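You operate a simulated robot arm through the tools that you are given. There is no shell and no other tool.

You are at the controls of a simulated robot arm. One attempt, no reset.

## Task
Set block J-56 in the black tray and prime a patch, then put the float back and close the pot.
Fine: load the small float in the small primer pot; the other block stays bare. Set down upright: small float. A coat counts when it lies all over at full strength: go over it till it gets no stronger.

Only the result counts: the job must be done as asked and must still hold three seconds after the hand-in. Knocking over, shifting, dropping, spilling or breaking anything else fails it.

## Robot
A 6-joint arm with a two-finger parallel gripper, fixed in place. Base frame: the origin is at the foot of the arm, x ahead of it, y to its left, z up; the work surface is at about z = 80. Lengths are in cm, angles in rad, forces in N, time in s.
With the tool pointing down near the work surface it reaches from about 24 to 64 cm from the base axis. Its first joint turns from -1.152 to 1.152 rad. Payload 2.7 kg.
Tool frame: the origin (TCP) lies between the finger pads and is the grasp point; the fingertips stand 2.3 cm ahead of it; z points along the fingers, y is the line along which they close. The gripper opens to 9.4 cm. The fingers are 3.8 cm wide and 1 cm thick; the gripper's body (5.4 by 9.6 cm) begins 3.9 cm behind the TCP.
Orientation is told as [roll, pitch, yaw] about the base's x, y, z axes, in that order, counted from this pose: with the fingers straight down and closing along the base's y, the tool's x points along the base's -x, its y along +y and its z along -z.

## Interface
- The arm moves only by the tool arm_command. Its argument "steps" is a list of rows, each a list of 3 entries, a list of its own where there are three numbers: the shift along the base's x, y, z in m, then the turn, a rotation vector about the base's x, y, z in rad, then the opening, from 0 (shut) to 1 (fully open). In form: [[[x, y, z], [wx, wy, wz], gripper], ...]. A call has 1 to 20 rows; each row is the pose to reach, as a shift and turn from the pose commanded when the call began. A row lasts 0.2 s, in which the tool goes at most 5 cm and 0.15 rad; a call with a longer step from one row to the next is refused whole, and so is a gripper value outside its range. Where a pose cannot be reached the arm comes as near as it can. A force on the tool above 50 N (or 10 N above the force at the start of the call, whichever is more), or a blocked arm, ends the call early, and 0.2 s more pass. The fingers move at their own pace (about 4.5 cm/s each) and stop on an object; they squeeze with about 38 N. The grip force told is the motor's: it shows also when the fingers shut on nothing. Time passes only in rows, and 0.2 s behind the last, so rows that repeat a pose let the fingers close. The reply holds the time, the measured pose of the TCP, the force on the tool along the base axes, the opening and the grip force, in the units named above and with some noise, with the torque about the TCP (base axes, N m) and any sound that the robot's microphone picked up.
- Cameras (640 x 400 px; columns grow to the right, rows downward): "scene" is fixed at [8.14, -44.93, 140.25]; the picture's right is [0.74, -0.67, 0.00], its down [-0.48, -0.53, -0.69] and it looks along [0.47, 0.51, -0.72] (base axes); focal length 234 px, centre (320, 200). "wrist" rides on the gripper at [8.6, 1.6, -7.4] in the tool frame; the picture's right is [-0.18, 0.98, 0.00], its down [-0.58, -0.11, -0.81] and it looks along [-0.79, -0.15, 0.59] (tool axes); focal length 243 px, centre (320, 200). There is no depth. A picture from a camera that has moved, and an enlarged one, comes with that camera's place and axes in the base frame and with its lens. The place of the scene camera against the robot may be out by one fixed shift of up to 2.5 cm in any direction.
- grab_frame(camera): a new picture of that camera. It takes no simulated time.
- zoom(camera, box): a new picture of the part [left, top, right, bottom] of that camera's present view, enlarged. It takes no simulated time.
- close_job(): hands the job in; it is judged then, once.

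Nothing tells you positions but the pictures and the camera data. Unless the task says otherwise, let go and move clear before handing in.

The tools are called as name(argument=value, ...) on one line, values as JSON. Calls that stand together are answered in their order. arm_command: Moves the arm, as the interface text tells. Its arguments: {"type":"object","properties":{"steps":{"type":"array","items":{"type":"array"}}},"required":["steps"]} The other tools are called the same way: grab_frame (camera) takes a picture; zoom (camera, box) takes an enlarged picture of a part of a camera's view; close_job () hands the job in.

At the start:

```text
time_s: 0.0
ee_pos: [45.13, 3.41, 114.77]
ee_rot: [-0.001, 0.0, 0.0]
ft_force: [0.1, 0.3, 0.2]
ft_torque: [0.0, -0.01, 0.02]
finger_gap: 9.39
grasp_force: 0.1
```

scene: 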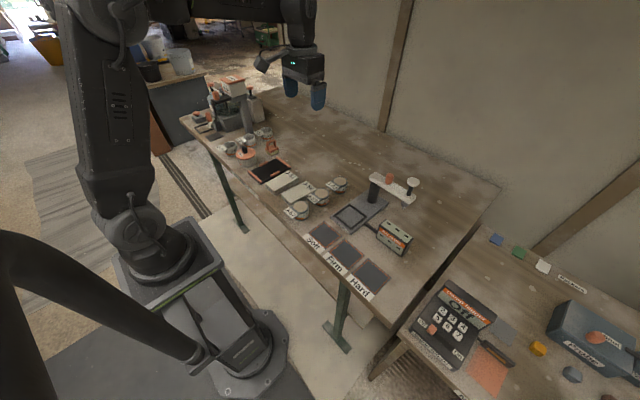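
wrist: 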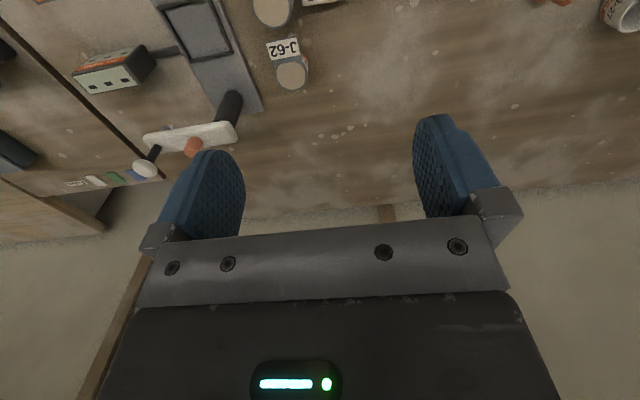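

I see a bench with trays, pots, blocks and a test rig. I'll look closer at the areas before moving.

zoom(camera="scene", box=[180, 70, 300, 145])

zoom(camera="scene", box=[220, 120, 300, 170])

zoom(camera="scene", box=[240, 145, 360, 220])

zoom(camera="scene", box=[300, 165, 460, 265])

zoom(camera="scene", box=[400, 220, 640, 400])

```text
5.33 times, centred on (240, 108) of scene
camera zoom: at [8.14, -44.93, 140.25], right [0.74, -0.67, 0.0], down [-0.48, -0.53, -0.69], along [0.47, 0.51, -0.72], focal length 1248 px, centre (747, 693)
```

zoom: 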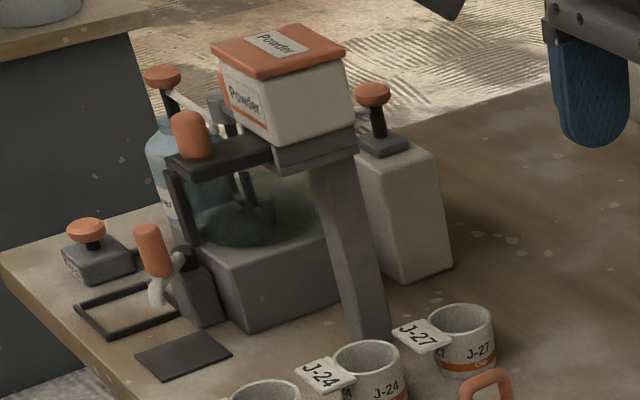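

```text
8.00 times, centred on (260, 145) of scene
camera zoom: at [8.14, -44.93, 140.25], right [0.74, -0.67, 0.0], down [-0.48, -0.53, -0.69], along [0.47, 0.51, -0.72], focal length 1872 px, centre (800, 640)
```

zoom: 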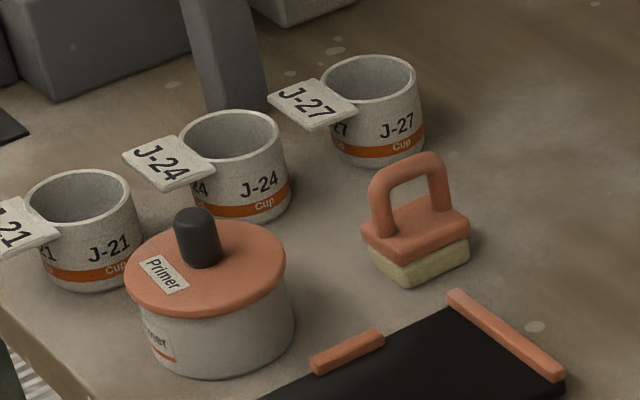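

```text
5.33 times, centred on (300, 182) of scene
camera zoom: at [8.14, -44.93, 140.25], right [0.74, -0.67, 0.0], down [-0.48, -0.53, -0.69], along [0.47, 0.51, -0.72], focal length 1248 px, centre (427, 293)
```

zoom: 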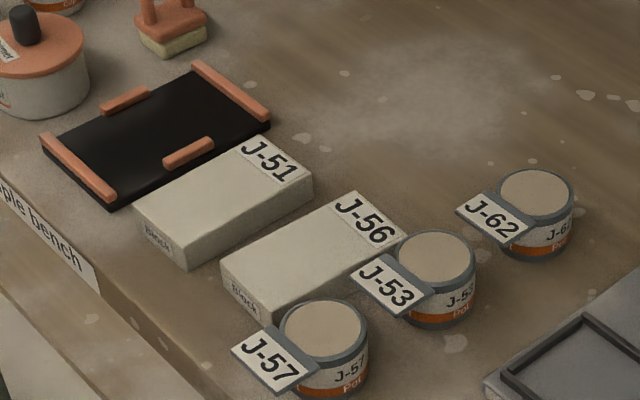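

```text
4.00 times, centred on (380, 215) of scene
camera zoom: at [8.14, -44.93, 140.25], right [0.74, -0.67, 0.0], down [-0.48, -0.53, -0.69], along [0.47, 0.51, -0.72], focal length 936 px, centre (80, 140)
```

zoom: 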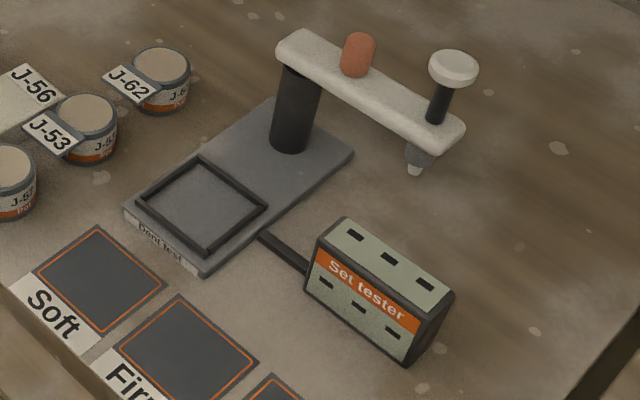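

```text
2.22 times, centred on (520, 310) of scene
camera zoom: at [8.14, -44.93, 140.25], right [0.74, -0.67, 0.0], down [-0.48, -0.53, -0.69], along [0.47, 0.51, -0.72], focal length 520 px, centre (-124, -44)
```

zoom: 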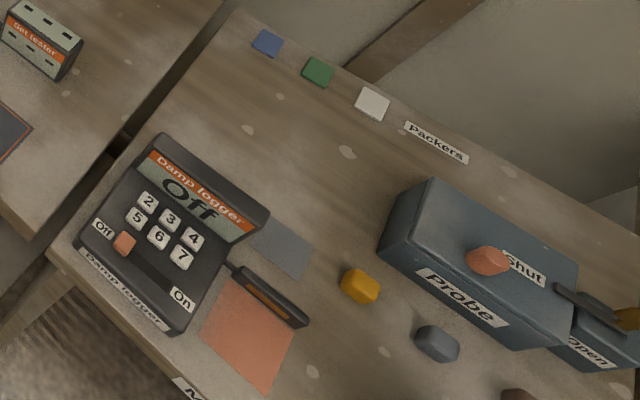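

The pot, float and tray appear around y = 23–32 cm and the blocks around y = 3–12. I'll move the wrist camera for an accurate look.

arm_command(steps=[[[-0.025, 0.028, -0.01], [0, 0, 0], 1], [[-0.05, 0.056, -0.02], [0, 0, 0], 1], [[-0.075, 0.084, -0.03], [0, 0, 0], 1], [[-0.1, 0.112, -0.04], [0, 0, 0], 1], [[-0.125, 0.14, -0.05], [0, 0, 0], 1], [[-0.15, 0.166, -0.06], [0, 0, 0], 1], [[-0.15, 0.166, -0.06], [0, 0, 0], 1]])

```text
time_s: 1.6
ee_pos: [30.23, 19.91, 108.98]
ee_rot: [0.0, -0.002, 0.001]
ft_force: [-0.1, -0.4, -0.2]
ft_torque: [-0.01, -0.01, -0.03]
finger_gap: 9.39
grasp_force: 0.0
```

I'm now above the near edge of the bench; I'll look with the wrist camera.

grab_frame(camera="wrist")

grab_frame(camera="scene")

```text
taken
camera wrist: at [21.53, 21.57, 116.31], right [0.18, 0.98, 0.0], down [0.58, -0.11, 0.81], along [0.79, -0.15, -0.59], focal length 243 px, centre (320, 200)
```

wrist: 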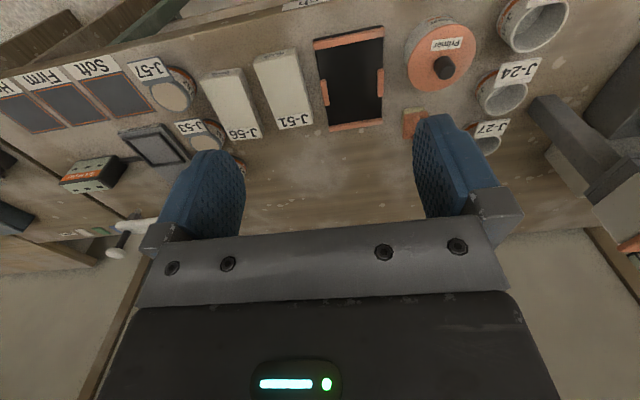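

```text
taken
```

scene: 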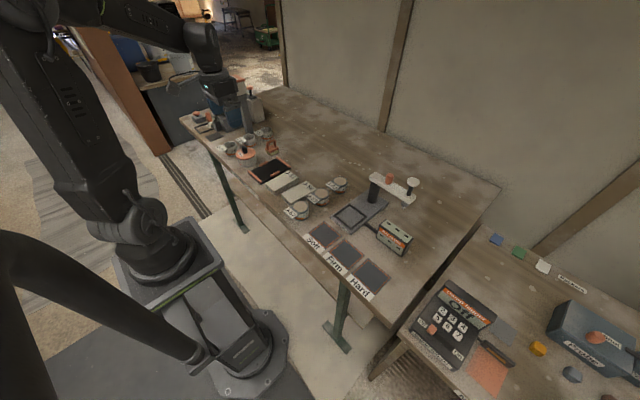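

The wrist view shows the blocks, tray and pot; I'll zoom for precise pixel positions.

zoom(camera="wrist", box=[190, 10, 350, 110])

zoom(camera="wrist", box=[300, 10, 460, 110])

zoom(camera="wrist", box=[190, 60, 350, 160])

zoom(camera="wrist", box=[360, 60, 520, 160])

```text
4.00 times, centred on (270, 60) of wrist
camera zoom: at [21.53, 21.57, 116.31], right [0.18, 0.98, 0.0], down [0.58, -0.11, 0.81], along [0.79, -0.15, -0.59], focal length 970 px, centre (520, 760)
```

zoom: 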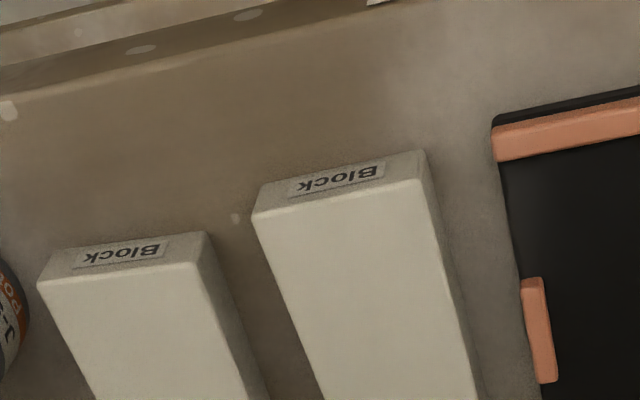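

```text
4.00 times, centred on (380, 60) of wrist
camera zoom: at [21.53, 21.57, 116.31], right [0.18, 0.98, 0.0], down [0.58, -0.11, 0.81], along [0.79, -0.15, -0.59], focal length 970 px, centre (80, 760)
```

zoom: 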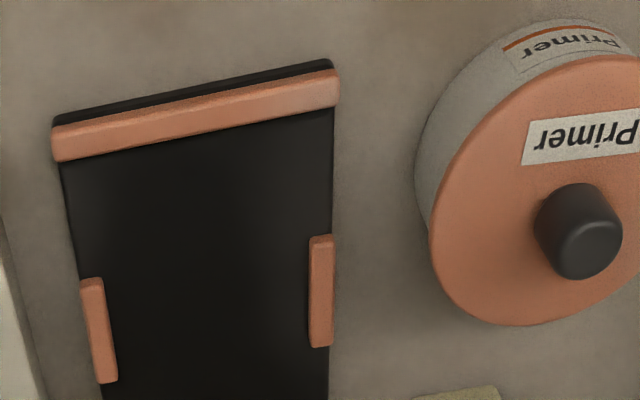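

```text
4.00 times, centred on (270, 110) of wrist
camera zoom: at [21.53, 21.57, 116.31], right [0.18, 0.98, 0.0], down [0.58, -0.11, 0.81], along [0.79, -0.15, -0.59], focal length 970 px, centre (520, 560)
```

zoom: 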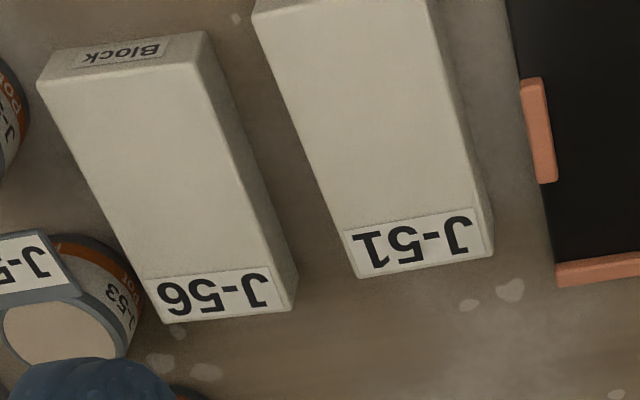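

```text
4.00 times, centred on (440, 110) of wrist
camera zoom: at [21.53, 21.57, 116.31], right [0.18, 0.98, 0.0], down [0.58, -0.11, 0.81], along [0.79, -0.15, -0.59], focal length 970 px, centre (-160, 560)
```

zoom: 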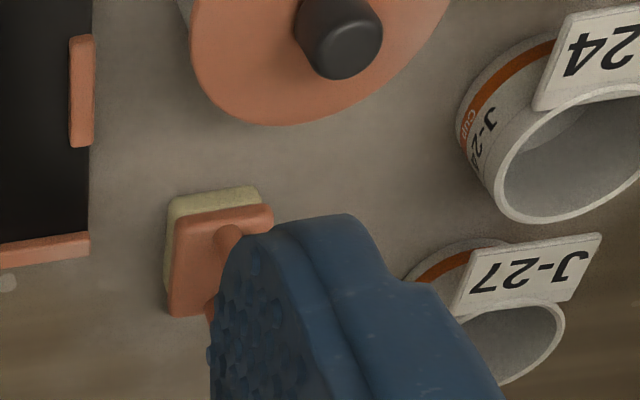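

Positions are taking shape: J-56 about (41.3, 4.1), tray interior about x 35–47, y 19–26.5. Pot J-53 sits close beside J-56, so I'll get a view of that side next.

arm_command(steps=[[[0.0, -0.035, -0.01], [0, 0, 0], 1], [[0.0, -0.07, -0.02], [0, 0, 0], 1], [[0.0, -0.105, -0.03], [0, 0, 0], 1], [[0.0, -0.14, -0.04], [0, 0, 0], 1], [[0, -0.17, -0.06], [0, 0, 0], 1], [[0, -0.19, -0.08], [0, 0, 0], 1], [[0, -0.2, -0.08], [0, 0, 0], 1]])

zoom(camera="wrist", box=[220, 0, 460, 150])

grab_frame(camera="wrist")

```text
time_s: 3.2
ee_pos: [30.37, -0.23, 100.87]
ee_rot: [-0.001, -0.001, 0.001]
ft_force: [0.4, 0.5, 0.1]
ft_torque: [0.02, -0.02, -0.02]
finger_gap: 9.41
grasp_force: 0.0
```

```text
2.67 times, centred on (340, 75) of wrist
camera zoom: at [21.83, 1.39, 108.18], right [0.18, 0.98, 0.0], down [0.58, -0.11, 0.81], along [0.79, -0.15, -0.59], focal length 647 px, centre (267, 533)
```

zoom: 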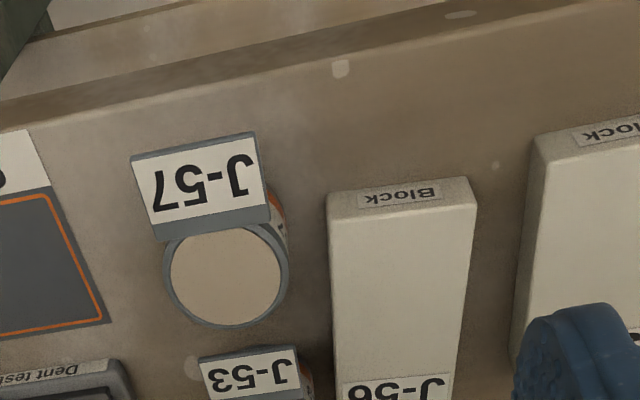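

```text
taken
camera wrist: at [21.83, 1.39, 108.18], right [0.18, 0.98, 0.0], down [0.58, -0.11, 0.81], along [0.79, -0.15, -0.59], focal length 243 px, centre (320, 200)
```

wrist: 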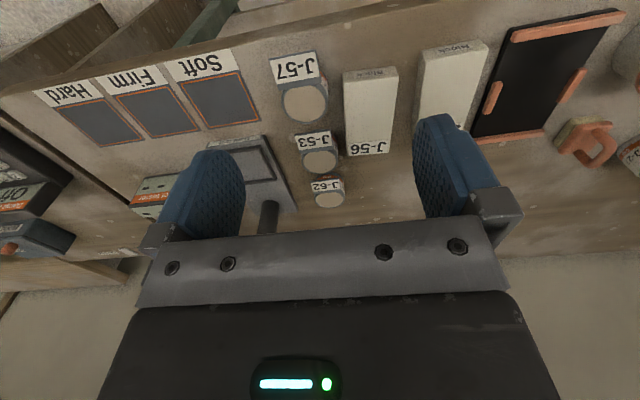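

zoom(camera="wrist", box=[260, 50, 420, 150])

zoom(camera="wrist", box=[260, 110, 420, 210])

zoom(camera="wrist", box=[480, 80, 640, 180])

```text
4.00 times, centred on (340, 100) of wrist
camera zoom: at [21.83, 1.39, 108.18], right [0.18, 0.98, 0.0], down [0.58, -0.11, 0.81], along [0.79, -0.15, -0.59], focal length 970 px, centre (240, 600)
```

zoom: 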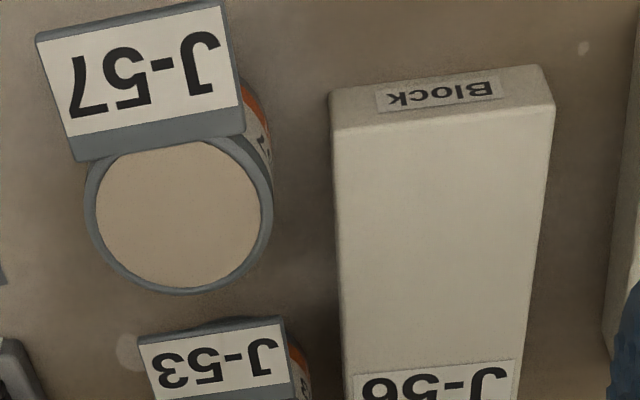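

```text
4.00 times, centred on (340, 160) of wrist
camera zoom: at [21.83, 1.39, 108.18], right [0.18, 0.98, 0.0], down [0.58, -0.11, 0.81], along [0.79, -0.15, -0.59], focal length 970 px, centre (240, 360)
```

zoom: 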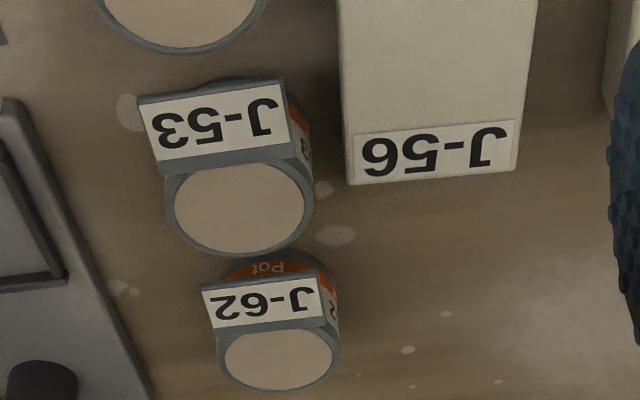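

```text
4.00 times, centred on (560, 130) of wrist
camera zoom: at [21.83, 1.39, 108.18], right [0.18, 0.98, 0.0], down [0.58, -0.11, 0.81], along [0.79, -0.15, -0.59], focal length 970 px, centre (-640, 480)
```

zoom: 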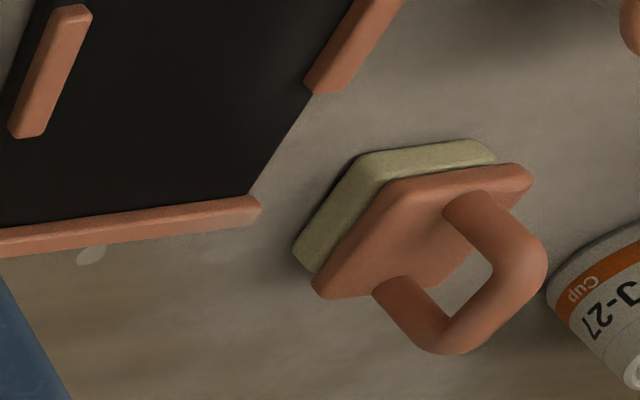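

J-56 is centred near (41.1, 3.9), turned about -0.06 rad, with roughly 1 cm of free room toward pots J-57 and J-53. I'll check the tray's rail height before choosing the grip height.

zoom(camera="scene", box=[244, 152, 300, 187])

zoom(camera="scene", box=[280, 170, 336, 205])

zoom(camera="wrist", box=[460, 0, 640, 112])

```text
11.43 times, centred on (272, 170) of scene
camera zoom: at [8.14, -44.93, 140.25], right [0.74, -0.67, 0.0], down [-0.48, -0.53, -0.69], along [0.47, 0.51, -0.72], focal length 2675 px, centre (869, 549)
```

zoom: 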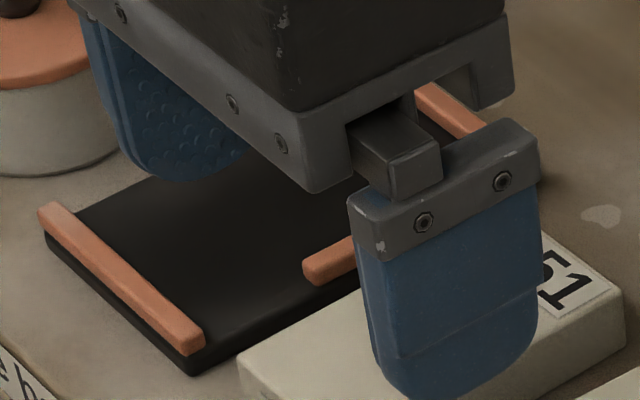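

```text
11.43 times, centred on (308, 188) of scene
camera zoom: at [8.14, -44.93, 140.25], right [0.74, -0.67, 0.0], down [-0.48, -0.53, -0.69], along [0.47, 0.51, -0.72], focal length 2675 px, centre (457, 343)
```

zoom: 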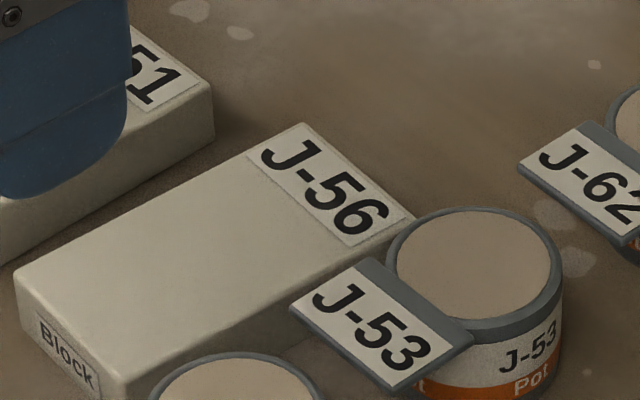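

```text
3.56 times, centred on (550, 56) of wrist
camera zoom: at [21.83, 1.39, 108.18], right [0.18, 0.98, 0.0], down [0.58, -0.11, 0.81], along [0.79, -0.15, -0.59], focal length 863 px, centre (-498, 712)
```

zoom: 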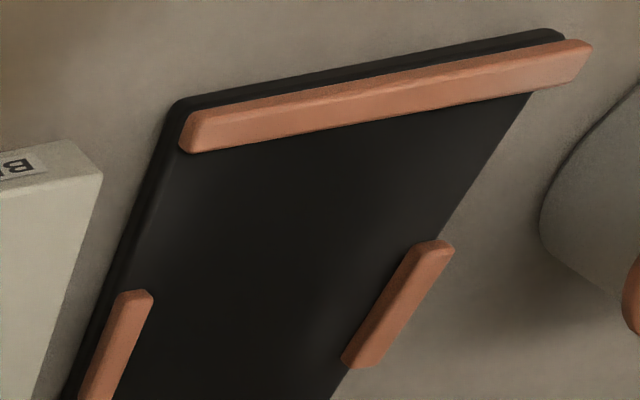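

The tray floor is about 0.7 cm up and its rails about 0.6 cm above that; the block is about 2 cm thick. I'll move above the block's grip spot with the jaw narrowed, then check.

arm_command(steps=[[[0.03, 0.013, -0.01], [0, 0, -0.02], 0.85], [[0.06, 0.027, -0.02], [0, 0, -0.04], 0.713], [[0.0907, 0.0406, -0.04], [0, 0, -0.06], 0.713], [[0.0907, 0.0406, -0.06], [0, 0, -0.06], 0.713], [[0.0907, 0.0406, -0.08], [0, 0, -0.06], 0.713], [[0.0907, 0.0406, -0.1], [0, 0, -0.06], 0.713], [[0.0907, 0.0406, -0.115], [0, 0, -0.06], 0.713], [[0.0907, 0.0406, -0.115], [0, 0, -0.06], 0.713], [[0.0907, 0.0406, -0.115], [0, 0, -0.06], 0.713]])

grab_frame(camera="wrist")

zoom(camera="scene", box=[260, 150, 372, 220])

```text
time_s: 5.2
ee_pos: [39.26, 4.01, 89.28]
ee_rot: [0.001, 0.001, -0.06]
ft_force: [0.5, 0.9, 0.7]
ft_torque: [0.02, 0.01, 0.0]
finger_gap: 6.72
grasp_force: 0.1
```

```text
taken
camera wrist: at [30.71, 6.08, 96.6], right [0.24, 0.97, 0.0], down [0.57, -0.14, 0.81], along [0.78, -0.2, -0.59], focal length 243 px, centre (320, 200)
```

wrist: 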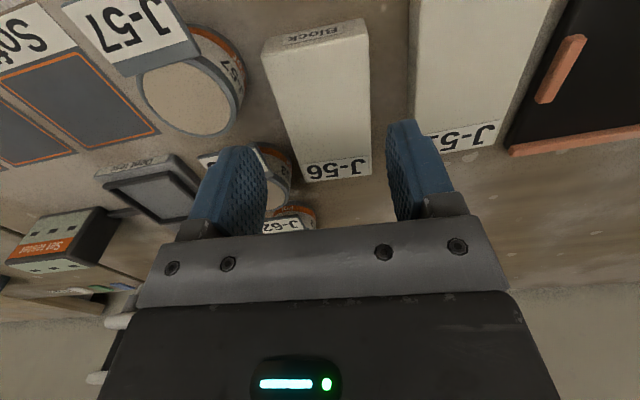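

```text
5.71 times, centred on (316, 185) of scene
camera zoom: at [8.14, -44.93, 140.25], right [0.74, -0.67, 0.0], down [-0.48, -0.53, -0.69], along [0.47, 0.51, -0.72], focal length 1337 px, centre (343, 286)
```

zoom: 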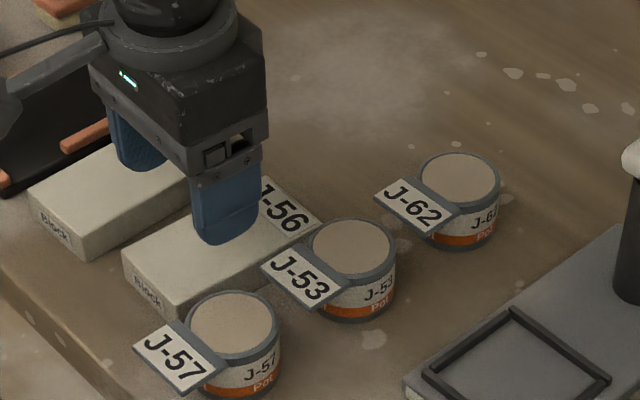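

I'm about 7 cm above the block. I'll zoom to measure the fingers against block and pots.

zoom(camera="wrist", box=[190, 10, 430, 160])

zoom(camera="wrist", box=[190, 90, 430, 240])

```text
2.67 times, centred on (310, 85) of wrist
camera zoom: at [30.71, 6.08, 96.6], right [0.24, 0.97, 0.0], down [0.57, -0.14, 0.81], along [0.78, -0.2, -0.59], focal length 647 px, centre (347, 507)
```

zoom: 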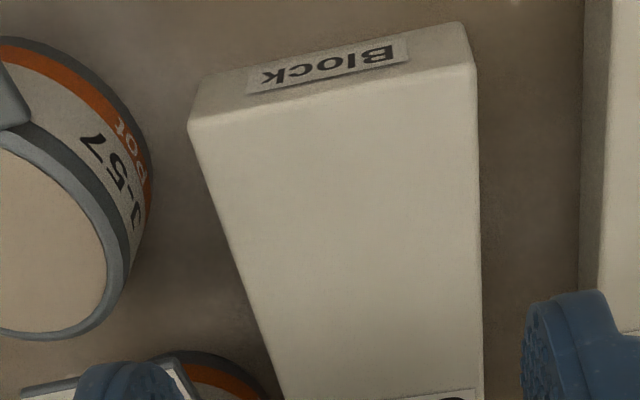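

```text
2.67 times, centred on (310, 165) of wrist
camera zoom: at [30.71, 6.08, 96.6], right [0.24, 0.97, 0.0], down [0.57, -0.14, 0.81], along [0.78, -0.2, -0.59], focal length 647 px, centre (347, 293)
```

zoom: 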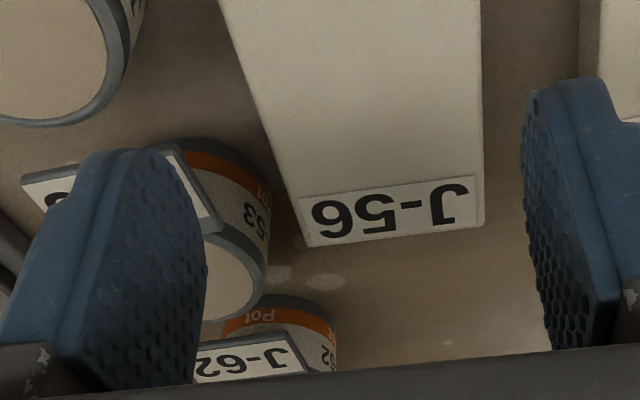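

Clearances look about 0.3–0.4 cm on each side, enough. I'll descend to the grip height and close.

arm_command(steps=[[[0, 0, -0.015], [0, 0, 0], 0.708], [[0, 0, -0.03], [0, 0, 0], 0.708], [[0, 0, -0.04], [0, 0, 0], 0.708], [[0, 0, -0.05], [0, 0, 0], 0.708], [[0, 0, -0.056], [0, 0, 0], 0.708], [[0, 0, -0.0607], [0, 0, 0], 0.708], [[0, 0, -0.0607], [0, 0, 0], 0.708]])

grab_frame(camera="wrist")

zoom(camera="scene", box=[260, 150, 372, 220])

```text
time_s: 6.4
ee_pos: [39.52, 4.11, 84.35]
ee_rot: [0.002, -0.009, -0.058]
ft_force: [-4.2, 2.4, 16.7]
ft_torque: [-0.75, 0.34, -0.24]
finger_gap: 6.57
grasp_force: 0.1
stopped in row 6: the force on the tool passed its limit at 59 N (the readings are from after the stop); the commanded pose is now the measured one
```

```text
taken
camera wrist: at [30.91, 6.14, 91.63], right [0.24, 0.97, 0.0], down [0.57, -0.14, 0.81], along [0.79, -0.19, -0.58], focal length 243 px, centre (320, 200)
```

wrist: 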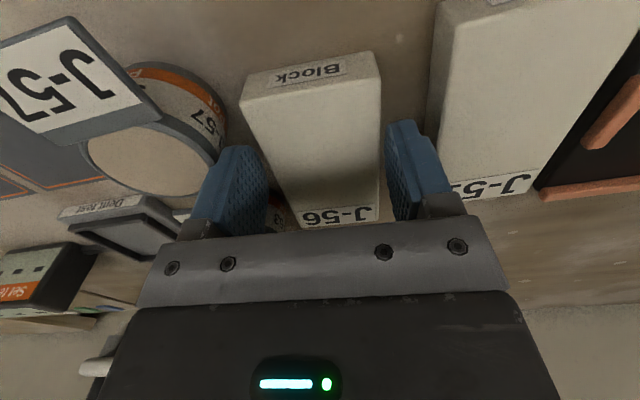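

```text
5.71 times, centred on (316, 185) of scene
camera zoom: at [8.11, -44.93, 140.25], right [0.74, -0.67, 0.0], down [-0.48, -0.53, -0.69], along [0.47, 0.51, -0.72], focal length 1337 px, centre (343, 286)
```

zoom: 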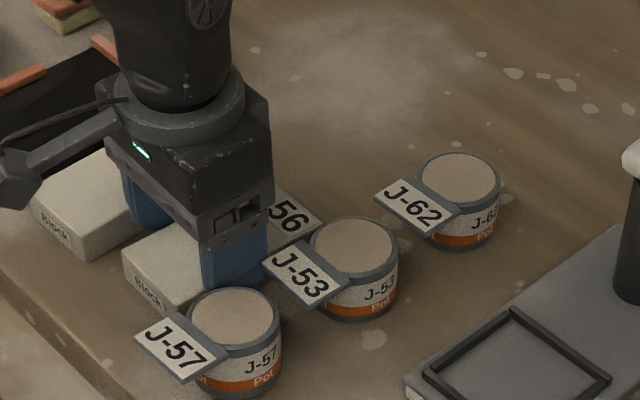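

The descent stopped on contact on the left finger's side, with the tip at about z = 82. I'll look closely before doing anything else.

zoom(camera="scene", box=[280, 180, 344, 220])

zoom(camera="wrist", box=[150, 110, 310, 210])

zoom(camera="wrist", box=[330, 110, 490, 210])

```text
10.00 times, centred on (312, 200) of scene
camera zoom: at [8.11, -44.93, 140.25], right [0.74, -0.67, 0.0], down [-0.48, -0.53, -0.69], along [0.47, 0.51, -0.72], focal length 2340 px, centre (400, 200)
```

zoom: 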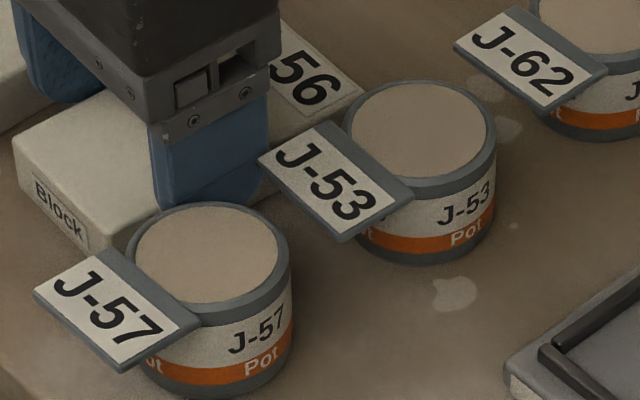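

```text
4.00 times, centred on (230, 160) of wrist
camera zoom: at [30.91, 6.14, 91.63], right [0.24, 0.97, 0.0], down [0.57, -0.14, 0.81], along [0.79, -0.19, -0.58], focal length 970 px, centre (680, 360)
```

zoom: 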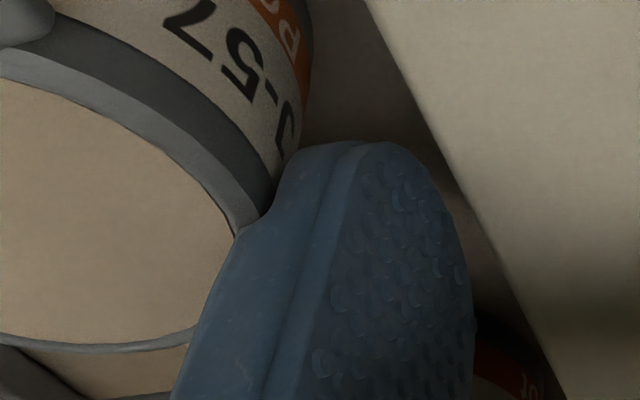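

```text
4.00 times, centred on (410, 160) of wrist
camera zoom: at [30.91, 6.14, 91.63], right [0.24, 0.97, 0.0], down [0.57, -0.14, 0.81], along [0.79, -0.19, -0.58], focal length 970 px, centre (-40, 360)
```

zoom: 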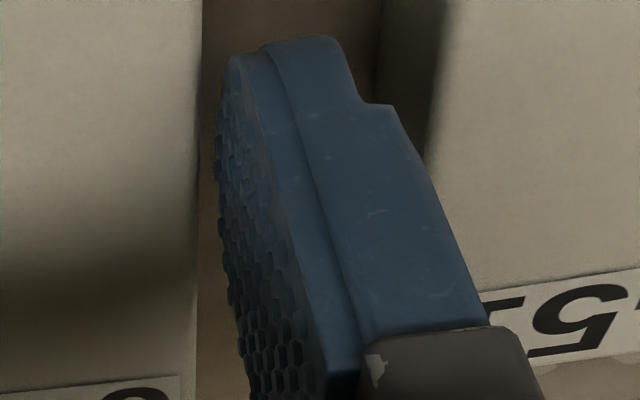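

The finger has a wider upper step, and it landed on pot J-57's rim. I'll lift straight up and check that the pot hasn't moved.

arm_command(steps=[[[0, 0, 0.01], [0, 0, 0], 0.7], [[0, 0, 0.03], [0, 0, 0], 0.7], [[0, 0, 0.05], [0, 0, 0], 0.7], [[0, 0, 0.05], [0, 0, 0], 0.7]])

zoom(camera="scene", box=[260, 150, 372, 220])

zoom(camera="scene", box=[240, 145, 360, 220])

zoom(camera="wrist", box=[140, 10, 300, 110])

zoom(camera="wrist", box=[150, 110, 310, 210])

```text
time_s: 7.4
ee_pos: [39.44, 4.05, 89.27]
ee_rot: [0.002, -0.009, -0.059]
ft_force: [-0.7, -0.6, 0.1]
ft_torque: [-0.02, 0.0, -0.01]
finger_gap: 6.6
grasp_force: 0.0
```

```text
5.71 times, centred on (316, 185) of scene
camera zoom: at [8.14, -44.93, 140.25], right [0.74, -0.67, 0.0], down [-0.48, -0.53, -0.69], along [0.47, 0.51, -0.72], focal length 1337 px, centre (343, 286)
```

zoom: 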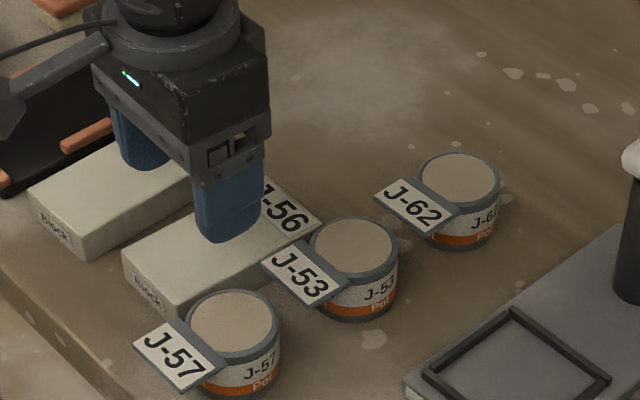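

```text
5.33 times, centred on (300, 182) of scene
camera zoom: at [8.14, -44.93, 140.25], right [0.74, -0.67, 0.0], down [-0.48, -0.53, -0.69], along [0.47, 0.51, -0.72], focal length 1248 px, centre (427, 293)
```

zoom: 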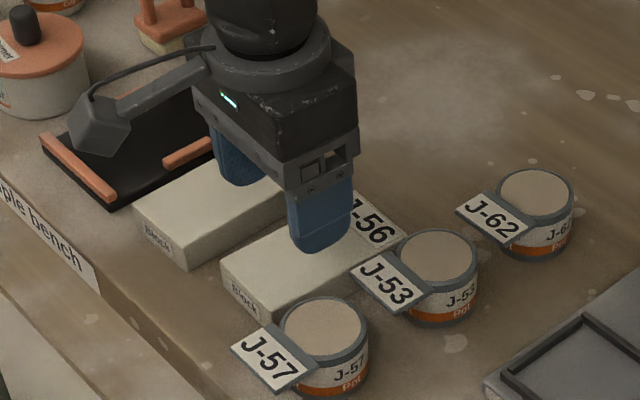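

```text
4.00 times, centred on (220, 60) of wrist
camera zoom: at [30.87, 6.07, 96.52], right [0.24, 0.97, 0.0], down [0.57, -0.14, 0.81], along [0.79, -0.19, -0.59], focal length 970 px, centre (720, 760)
```

zoom: 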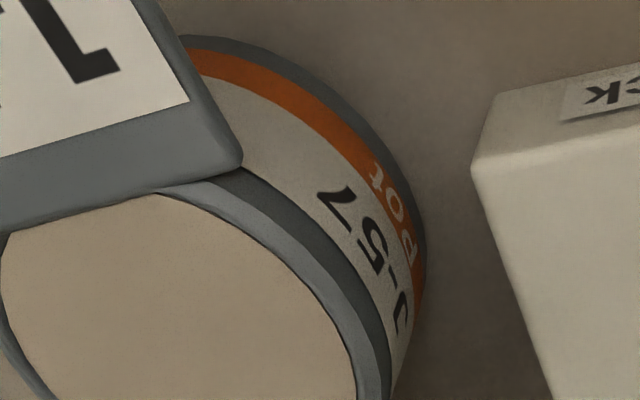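

```text
4.00 times, centred on (230, 160) of wrist
camera zoom: at [30.87, 6.07, 96.52], right [0.24, 0.97, 0.0], down [0.57, -0.14, 0.81], along [0.79, -0.19, -0.59], focal length 970 px, centre (680, 360)
```

zoom: 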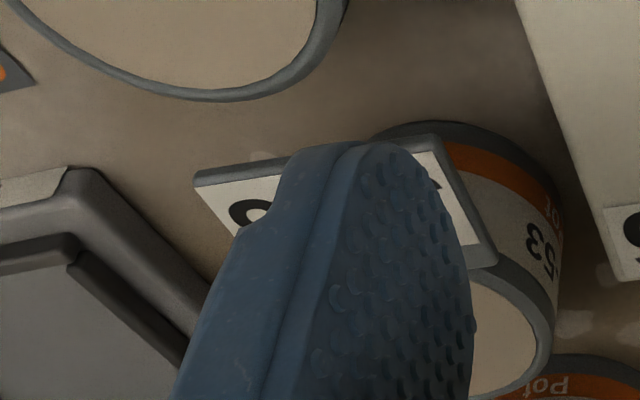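

No visible shift of the pots. I need the gap between block and pots measured properly, so I'll rise and tilt to get a straight-down view of it.

arm_command(steps=[[[0, 0, 0.03], [0, 0, 0], 0.9], [[0.006, -0.013, 0.06], [0, 0.12, 0], 1], [[0.012, -0.026, 0.06], [0, 0.24, 0], 1], [[0.018, -0.039, 0.06], [0, 0.36, 0], 1], [[0.024, -0.052, 0.06], [0, 0.48, 0], 1], [[0.024, -0.052, 0.06], [0, 0.6, 0], 1], [[0.024, -0.052, 0.06], [0, 0.6, 0], 1], [[0.024, -0.052, 0.06], [0, 0.6, 0], 1]])

grab_frame(camera="wrist")

```text
time_s: 9.2
ee_pos: [41.96, -1.14, 95.19]
ee_rot: [-0.038, 0.591, -0.071]
ft_force: [-0.3, 0.0, 0.4]
ft_torque: [0.03, 0.01, -0.01]
finger_gap: 9.41
grasp_force: 0.2
```

```text
taken
camera wrist: at [39.08, 0.88, 106.01], right [0.2, 0.97, -0.13], down [0.93, -0.14, 0.35], along [0.32, -0.19, -0.93], focal length 243 px, centre (320, 200)
```

wrist: 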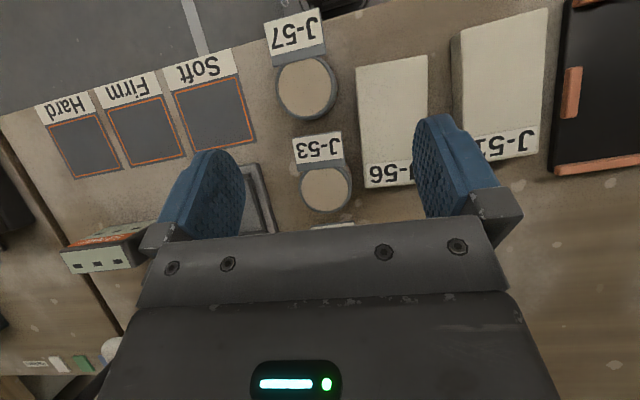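

zoom(camera="wrist", box=[256, 0, 448, 120])

zoom(camera="wrist", box=[256, 110, 448, 230])

```text
3.33 times, centred on (352, 60) of wrist
camera zoom: at [39.08, 0.88, 106.01], right [0.2, 0.97, -0.13], down [0.93, -0.14, 0.35], along [0.32, -0.19, -0.93], focal length 809 px, centre (213, 667)
```

zoom: 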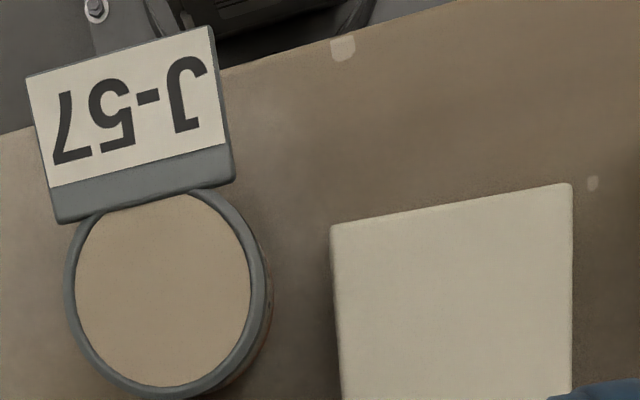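

```text
3.33 times, centred on (352, 170) of wrist
camera zoom: at [39.08, 0.88, 106.01], right [0.2, 0.97, -0.13], down [0.93, -0.14, 0.35], along [0.32, -0.19, -0.93], focal length 809 px, centre (213, 300)
```

zoom: 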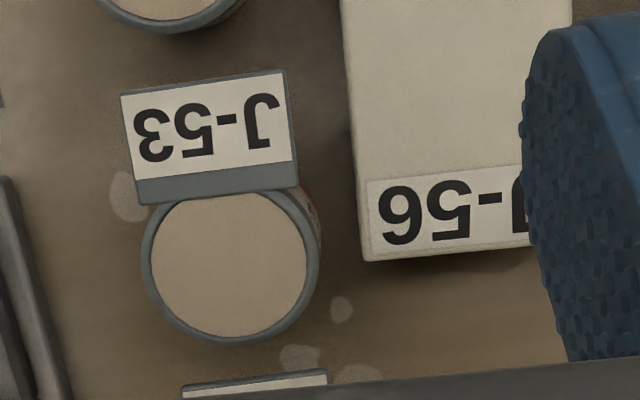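

The gap between the block and the pots is about 1.65 cm, too narrow for the fingers' 1.6 cm upper part. I'll press lightly on the block's top with closed fingertips and slide the block about 1.2 cm toward J-51 to make room.

arm_command(steps=[[[0, 0.01, 0], [0, -0.13, 0], 0.6], [[0, 0.02, 0], [0, -0.26, 0], 0.2], [[-0.003, 0.035, 0], [0, -0.39, 0], 0], [[-0.006, 0.05, -0.02], [0, -0.52, 0], 0], [[-0.006, 0.05, -0.05], [0, -0.591, 0], 0], [[-0.006, 0.05, -0.08], [0, -0.591, 0], 0], [[-0.006, 0.05, -0.1], [0, -0.591, 0], 0], [[-0.006, 0.05, -0.1], [0, -0.591, 0], 0]])

```text
time_s: 11.0
ee_pos: [41.27, 3.87, 85.24]
ee_rot: [0.001, 0.0, -0.061]
ft_force: [0.4, 0.7, -0.1]
ft_torque: [0.01, 0.01, -0.01]
finger_gap: 0.03
grasp_force: 37.7
```

The closed fingertips are about 0.9 cm above the block's top. I'll lower in small steps until light contact.

arm_command(steps=[[[0, 0, -0.004], [0, 0, 0], 0], [[0, 0, -0.006], [0, 0, 0], 0], [[0, 0, -0.007], [0, 0, 0], 0], [[0, 0, -0.007], [0, 0, 0], 0]])

```text
time_s: 11.9
ee_pos: [41.34, 3.95, 84.77]
ee_rot: [0.003, -0.003, -0.059]
ft_force: [-2.3, 0.2, 7.4]
ft_torque: [0.01, 0.17, 0.0]
finger_gap: 0.0
grasp_force: 37.1
stopped in row 4: the force on the tool passed its limit at 52 N (the readings are from after the stop); the commanded pose is now the measured one
```

Light contact at 7 N (block top about z = 82.45). I'll press a touch more and drag +y.

arm_command(steps=[[[0, 0, -0.0005], [0, 0, 0], 0], [[0, 0.002, -0.0005], [0, 0, 0], 0], [[0, 0.004, -0.0005], [0, 0, 0], 0], [[0, 0.006, -0.0005], [0, 0, 0], 0], [[0, 0.006, -0.0005], [0, 0, 0], 0]])

zoom(camera="scene", box=[240, 145, 360, 220])

```text
time_s: 13.1
ee_pos: [41.34, 4.37, 84.74]
ee_rot: [0.002, -0.003, -0.059]
ft_force: [3.1, -7.7, 21.7]
ft_torque: [-0.2, 0.24, 0.09]
finger_gap: 0.02
grasp_force: 38.4
```

```text
5.33 times, centred on (300, 182) of scene
camera zoom: at [8.12, -44.95, 140.24], right [0.74, -0.67, 0.0], down [-0.48, -0.53, -0.69], along [0.47, 0.51, -0.72], focal length 1248 px, centre (427, 293)
```

zoom: 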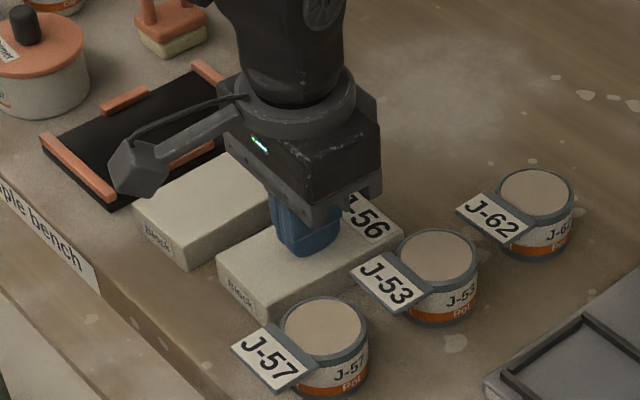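

The block is sliding with the fingers. I'll continue about 0.9 cm more.

arm_command(steps=[[[0, 0.002, 0], [0, 0, 0], 0], [[0, 0.004, 0], [0, 0, 0], 0], [[0, 0.006, 0], [0, 0, 0], 0], [[0, 0.008, 0], [0, 0, 0], 0], [[0, 0.009, 0], [0, 0, 0], 0], [[0, 0.009, 0], [0, 0, 0], 0]])

zoom(camera="scene", box=[240, 145, 360, 220])

```text
time_s: 14.5
ee_pos: [41.37, 5.38, 84.78]
ee_rot: [0.001, -0.003, -0.059]
ft_force: [-3.0, -15.6, 37.4]
ft_torque: [-0.36, 0.39, 0.11]
finger_gap: 0.01
grasp_force: 38.3
```

```text
5.33 times, centred on (300, 182) of scene
camera zoom: at [8.09, -44.97, 140.24], right [0.74, -0.67, 0.0], down [-0.48, -0.53, -0.69], along [0.47, 0.51, -0.72], focal length 1248 px, centre (427, 293)
```

zoom: 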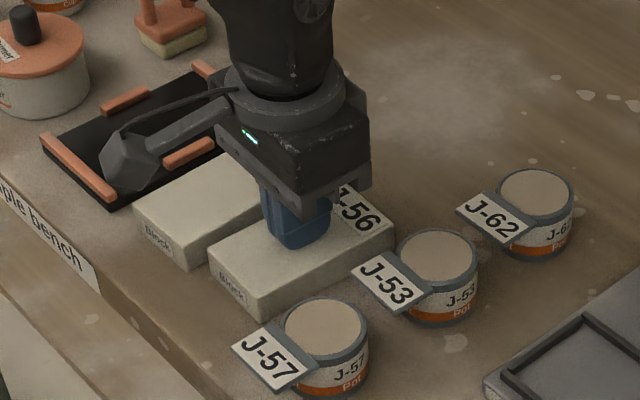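

The block has moved about 1.3 cm and the pots stand as before. I'll lift off, back away a bit and measure again.

arm_command(steps=[[[0, 0, 0.02], [0, 0, 0], 0], [[-0.015, 0, 0.04], [0, 0, 0], 0.3], [[-0.03, 0, 0.06], [0, 0, 0], 0.6], [[-0.05, 0, 0.07], [0, 0, 0], 0.9], [[-0.05, 0, 0.07], [0, 0, 0], 0.9], [[-0.05, 0, 0.07], [0, 0, 0], 0.9]])

grab_frame(camera="wrist")

zoom(camera="wrist", box=[190, 0, 446, 160])

```text
time_s: 15.9
ee_pos: [36.18, 5.52, 91.93]
ee_rot: [0.002, -0.002, -0.058]
ft_force: [-0.7, -0.6, 0.4]
ft_torque: [0.02, 0.01, 0.01]
finger_gap: 8.47
grasp_force: 0.0
```

```text
taken
camera wrist: at [27.8, 7.54, 99.26], right [0.24, 0.97, 0.0], down [0.57, -0.14, 0.81], along [0.78, -0.19, -0.59], focal length 243 px, centre (320, 200)
```

wrist: 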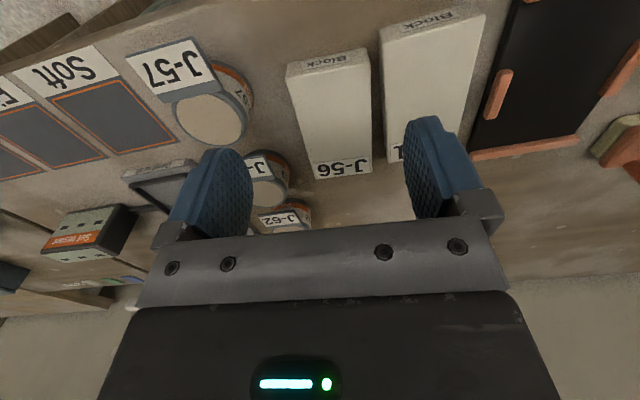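

```text
2.50 times, centred on (318, 80) of wrist
camera zoom: at [27.8, 7.54, 99.26], right [0.24, 0.97, 0.0], down [0.57, -0.14, 0.81], along [0.78, -0.19, -0.59], focal length 606 px, centre (325, 500)
```

zoom: 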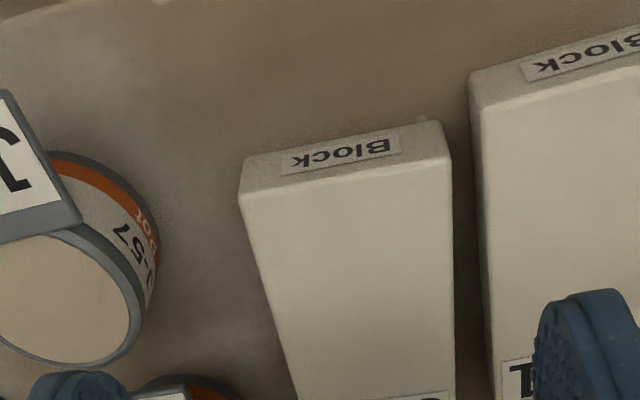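

The block moved a little too far: only about 0.9 cm remains toward J-51, while 3.6 cm is free on the pot side. I'll press again and slide it back about 0.8 cm.

arm_command(steps=[[[0.02, 0.002, 0], [0, 0, 0], 0.5], [[0.04, 0.0035, -0.02], [0, 0, 0], 0.2], [[0.0496, 0.0035, -0.04], [0, 0, 0], 0], [[0.0496, 0.0035, -0.055], [0, 0, 0], 0], [[0.0496, 0.0035, -0.062], [0, 0, 0], 0], [[0.0496, 0.0035, -0.067], [0, 0, 0], 0], [[0.0496, 0.0035, -0.0695], [0, 0, 0], 0], [[0.0496, 0.0035, -0.0705], [0, 0, 0], 0], [[0.0496, 0.0035, -0.0705], [0, 0, 0], 0]])

```text
time_s: 17.9
ee_pos: [41.31, 5.66, 84.78]
ee_rot: [0.002, -0.003, -0.06]
ft_force: [-14.9, 1.0, 38.3]
ft_torque: [0.04, 0.63, -0.03]
finger_gap: 0.02
grasp_force: 37.7
```

Contact at 38 N; I'll ease slightly and slide -y by 0.8 cm.

arm_command(steps=[[[0, 0, 0.0003], [0, 0, 0], 0], [[0, -0.002, 0.0003], [0, 0, 0], 0], [[0, -0.004, 0.0003], [0, 0, 0], 0], [[0, -0.006, 0.0003], [0, 0, 0], 0], [[0, -0.008, 0.0003], [0, 0, 0], 0], [[0, -0.0085, 0.0003], [0, 0, 0], 0], [[0, -0.0085, 0.01], [0, 0, 0], 0], [[-0.02, -0.0085, 0.03], [0, 0, 0], 0.3], [[-0.05, -0.0085, 0.05], [0, 0, 0], 0.7], [[-0.05, -0.0085, 0.07], [0, 0, 0], 0.9], [[-0.05, -0.0085, 0.07], [0, 0, 0], 0.9], [[-0.05, -0.0085, 0.07], [0, 0, 0], 0.9]])

zoom(camera="wrist", box=[190, 0, 446, 160])

zoom(camera="wrist", box=[190, 90, 446, 250])

zoom(camera="scene", box=[240, 145, 360, 220])

```text
time_s: 20.5
ee_pos: [36.25, 4.82, 91.72]
ee_rot: [0.001, -0.001, -0.058]
ft_force: [0.0, -0.2, 0.3]
ft_torque: [0.03, -0.02, 0.0]
finger_gap: 8.46
grasp_force: 0.0
```

```text
2.50 times, centred on (318, 80) of wrist
camera zoom: at [27.79, 6.84, 99.04], right [0.24, 0.97, 0.0], down [0.57, -0.14, 0.81], along [0.78, -0.19, -0.59], focal length 606 px, centre (325, 500)
```

zoom: 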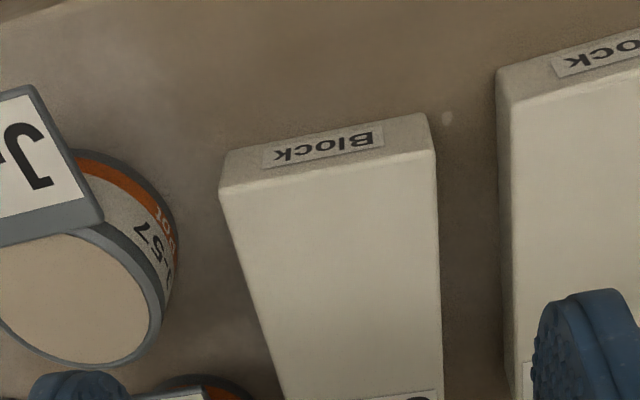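

```text
2.50 times, centred on (318, 170) of wrist
camera zoom: at [27.79, 6.84, 99.04], right [0.24, 0.97, 0.0], down [0.57, -0.14, 0.81], along [0.78, -0.19, -0.59], focal length 606 px, centre (325, 275)
```

zoom: 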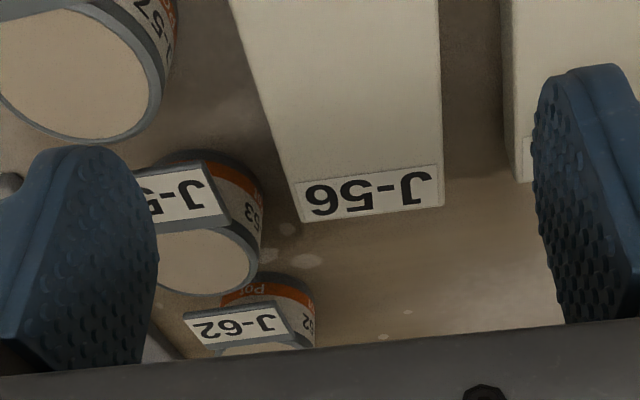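

```text
5.33 times, centred on (300, 182) of scene
camera zoom: at [8.14, -44.93, 140.25], right [0.74, -0.67, 0.0], down [-0.48, -0.53, -0.69], along [0.47, 0.51, -0.72], focal length 1248 px, centre (427, 293)
```

zoom: 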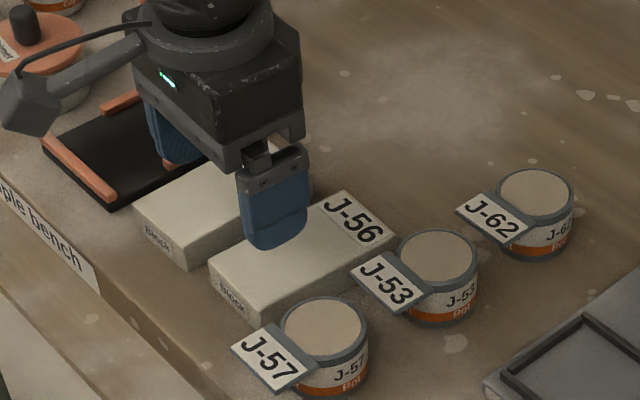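

Now there's about 2.1–2.2 cm on both sides of J-56 (centre about 40.8, 4.6). I'll descend at x = 39.2, y = 4.77 with a 6.6 cm opening.

arm_command(steps=[[[0.015, -0.001, 0], [0, 0, -0.006], 0.703], [[0.029, -0.0018, -0.01], [0, 0, -0.006], 0.703], [[0.029, -0.0018, -0.03], [0, 0, -0.006], 0.703], [[0.029, -0.0018, -0.045], [0, 0, -0.006], 0.703], [[0.029, -0.0018, -0.055], [0, 0, -0.006], 0.703], [[0.029, -0.0018, -0.065], [0, 0, -0.006], 0.703], [[0.029, -0.0018, -0.073], [0, 0, -0.006], 0.703], [[0.029, -0.0018, -0.08], [0, 0, -0.006], 0.703], [[0.029, -0.0018, -0.0832], [0, 0, -0.006], 0.703], [[0.029, -0.0018, -0.0832], [0, 0, -0.006], 0.703]])

grab_frame(camera="wrist")

zoom(camera="scene", box=[280, 180, 344, 220])

```text
time_s: 22.7
ee_pos: [39.22, 4.65, 83.33]
ee_rot: [0.001, -0.003, -0.065]
ft_force: [-0.1, -0.4, -0.5]
ft_torque: [0.0, 0.03, 0.0]
finger_gap: 6.62
grasp_force: 0.1
```

```text
taken
camera wrist: at [30.59, 6.85, 90.63], right [0.25, 0.97, 0.0], down [0.57, -0.15, 0.81], along [0.78, -0.2, -0.59], focal length 243 px, centre (320, 200)
```

wrist: 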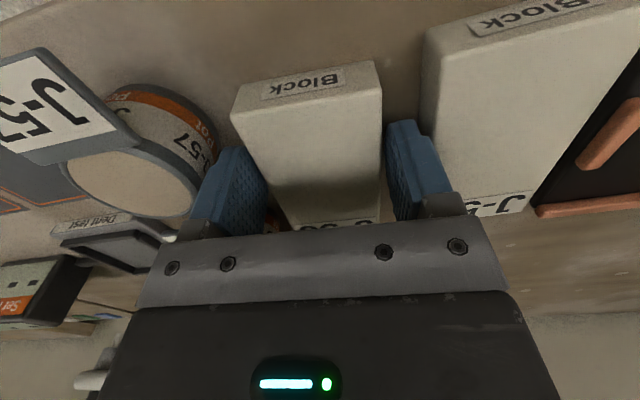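

```text
10.00 times, centred on (312, 200) of scene
camera zoom: at [8.14, -44.93, 140.25], right [0.74, -0.67, 0.0], down [-0.48, -0.53, -0.69], along [0.47, 0.51, -0.72], focal length 2340 px, centre (400, 200)
```

zoom: 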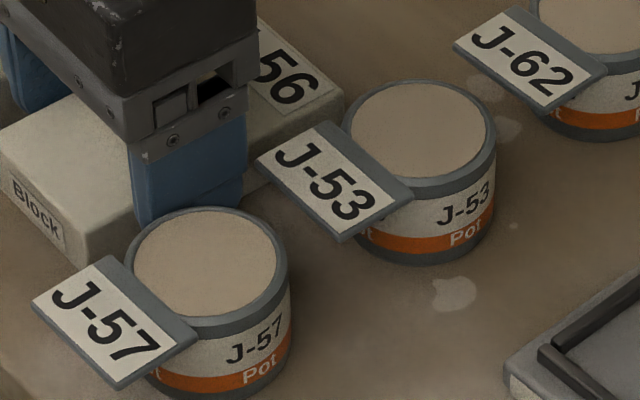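

No contact on the way down and the pots are clear. I'll close on the block and lift gently.

arm_command(steps=[[[0, 0, 0], [0, 0, 0], 0.6], [[0, 0, 0], [0, 0, 0], 0.5], [[0, 0, 0], [0, 0, 0], 0.5], [[0, 0, 0], [0, 0, 0], 0.5]])

```text
time_s: 23.7
ee_pos: [39.07, 4.77, 83.28]
ee_rot: [0.001, 0.0, -0.064]
ft_force: [-1.2, -0.4, -0.2]
ft_torque: [-0.01, 0.01, 0.01]
finger_gap: 5.94
grasp_force: 37.9
```

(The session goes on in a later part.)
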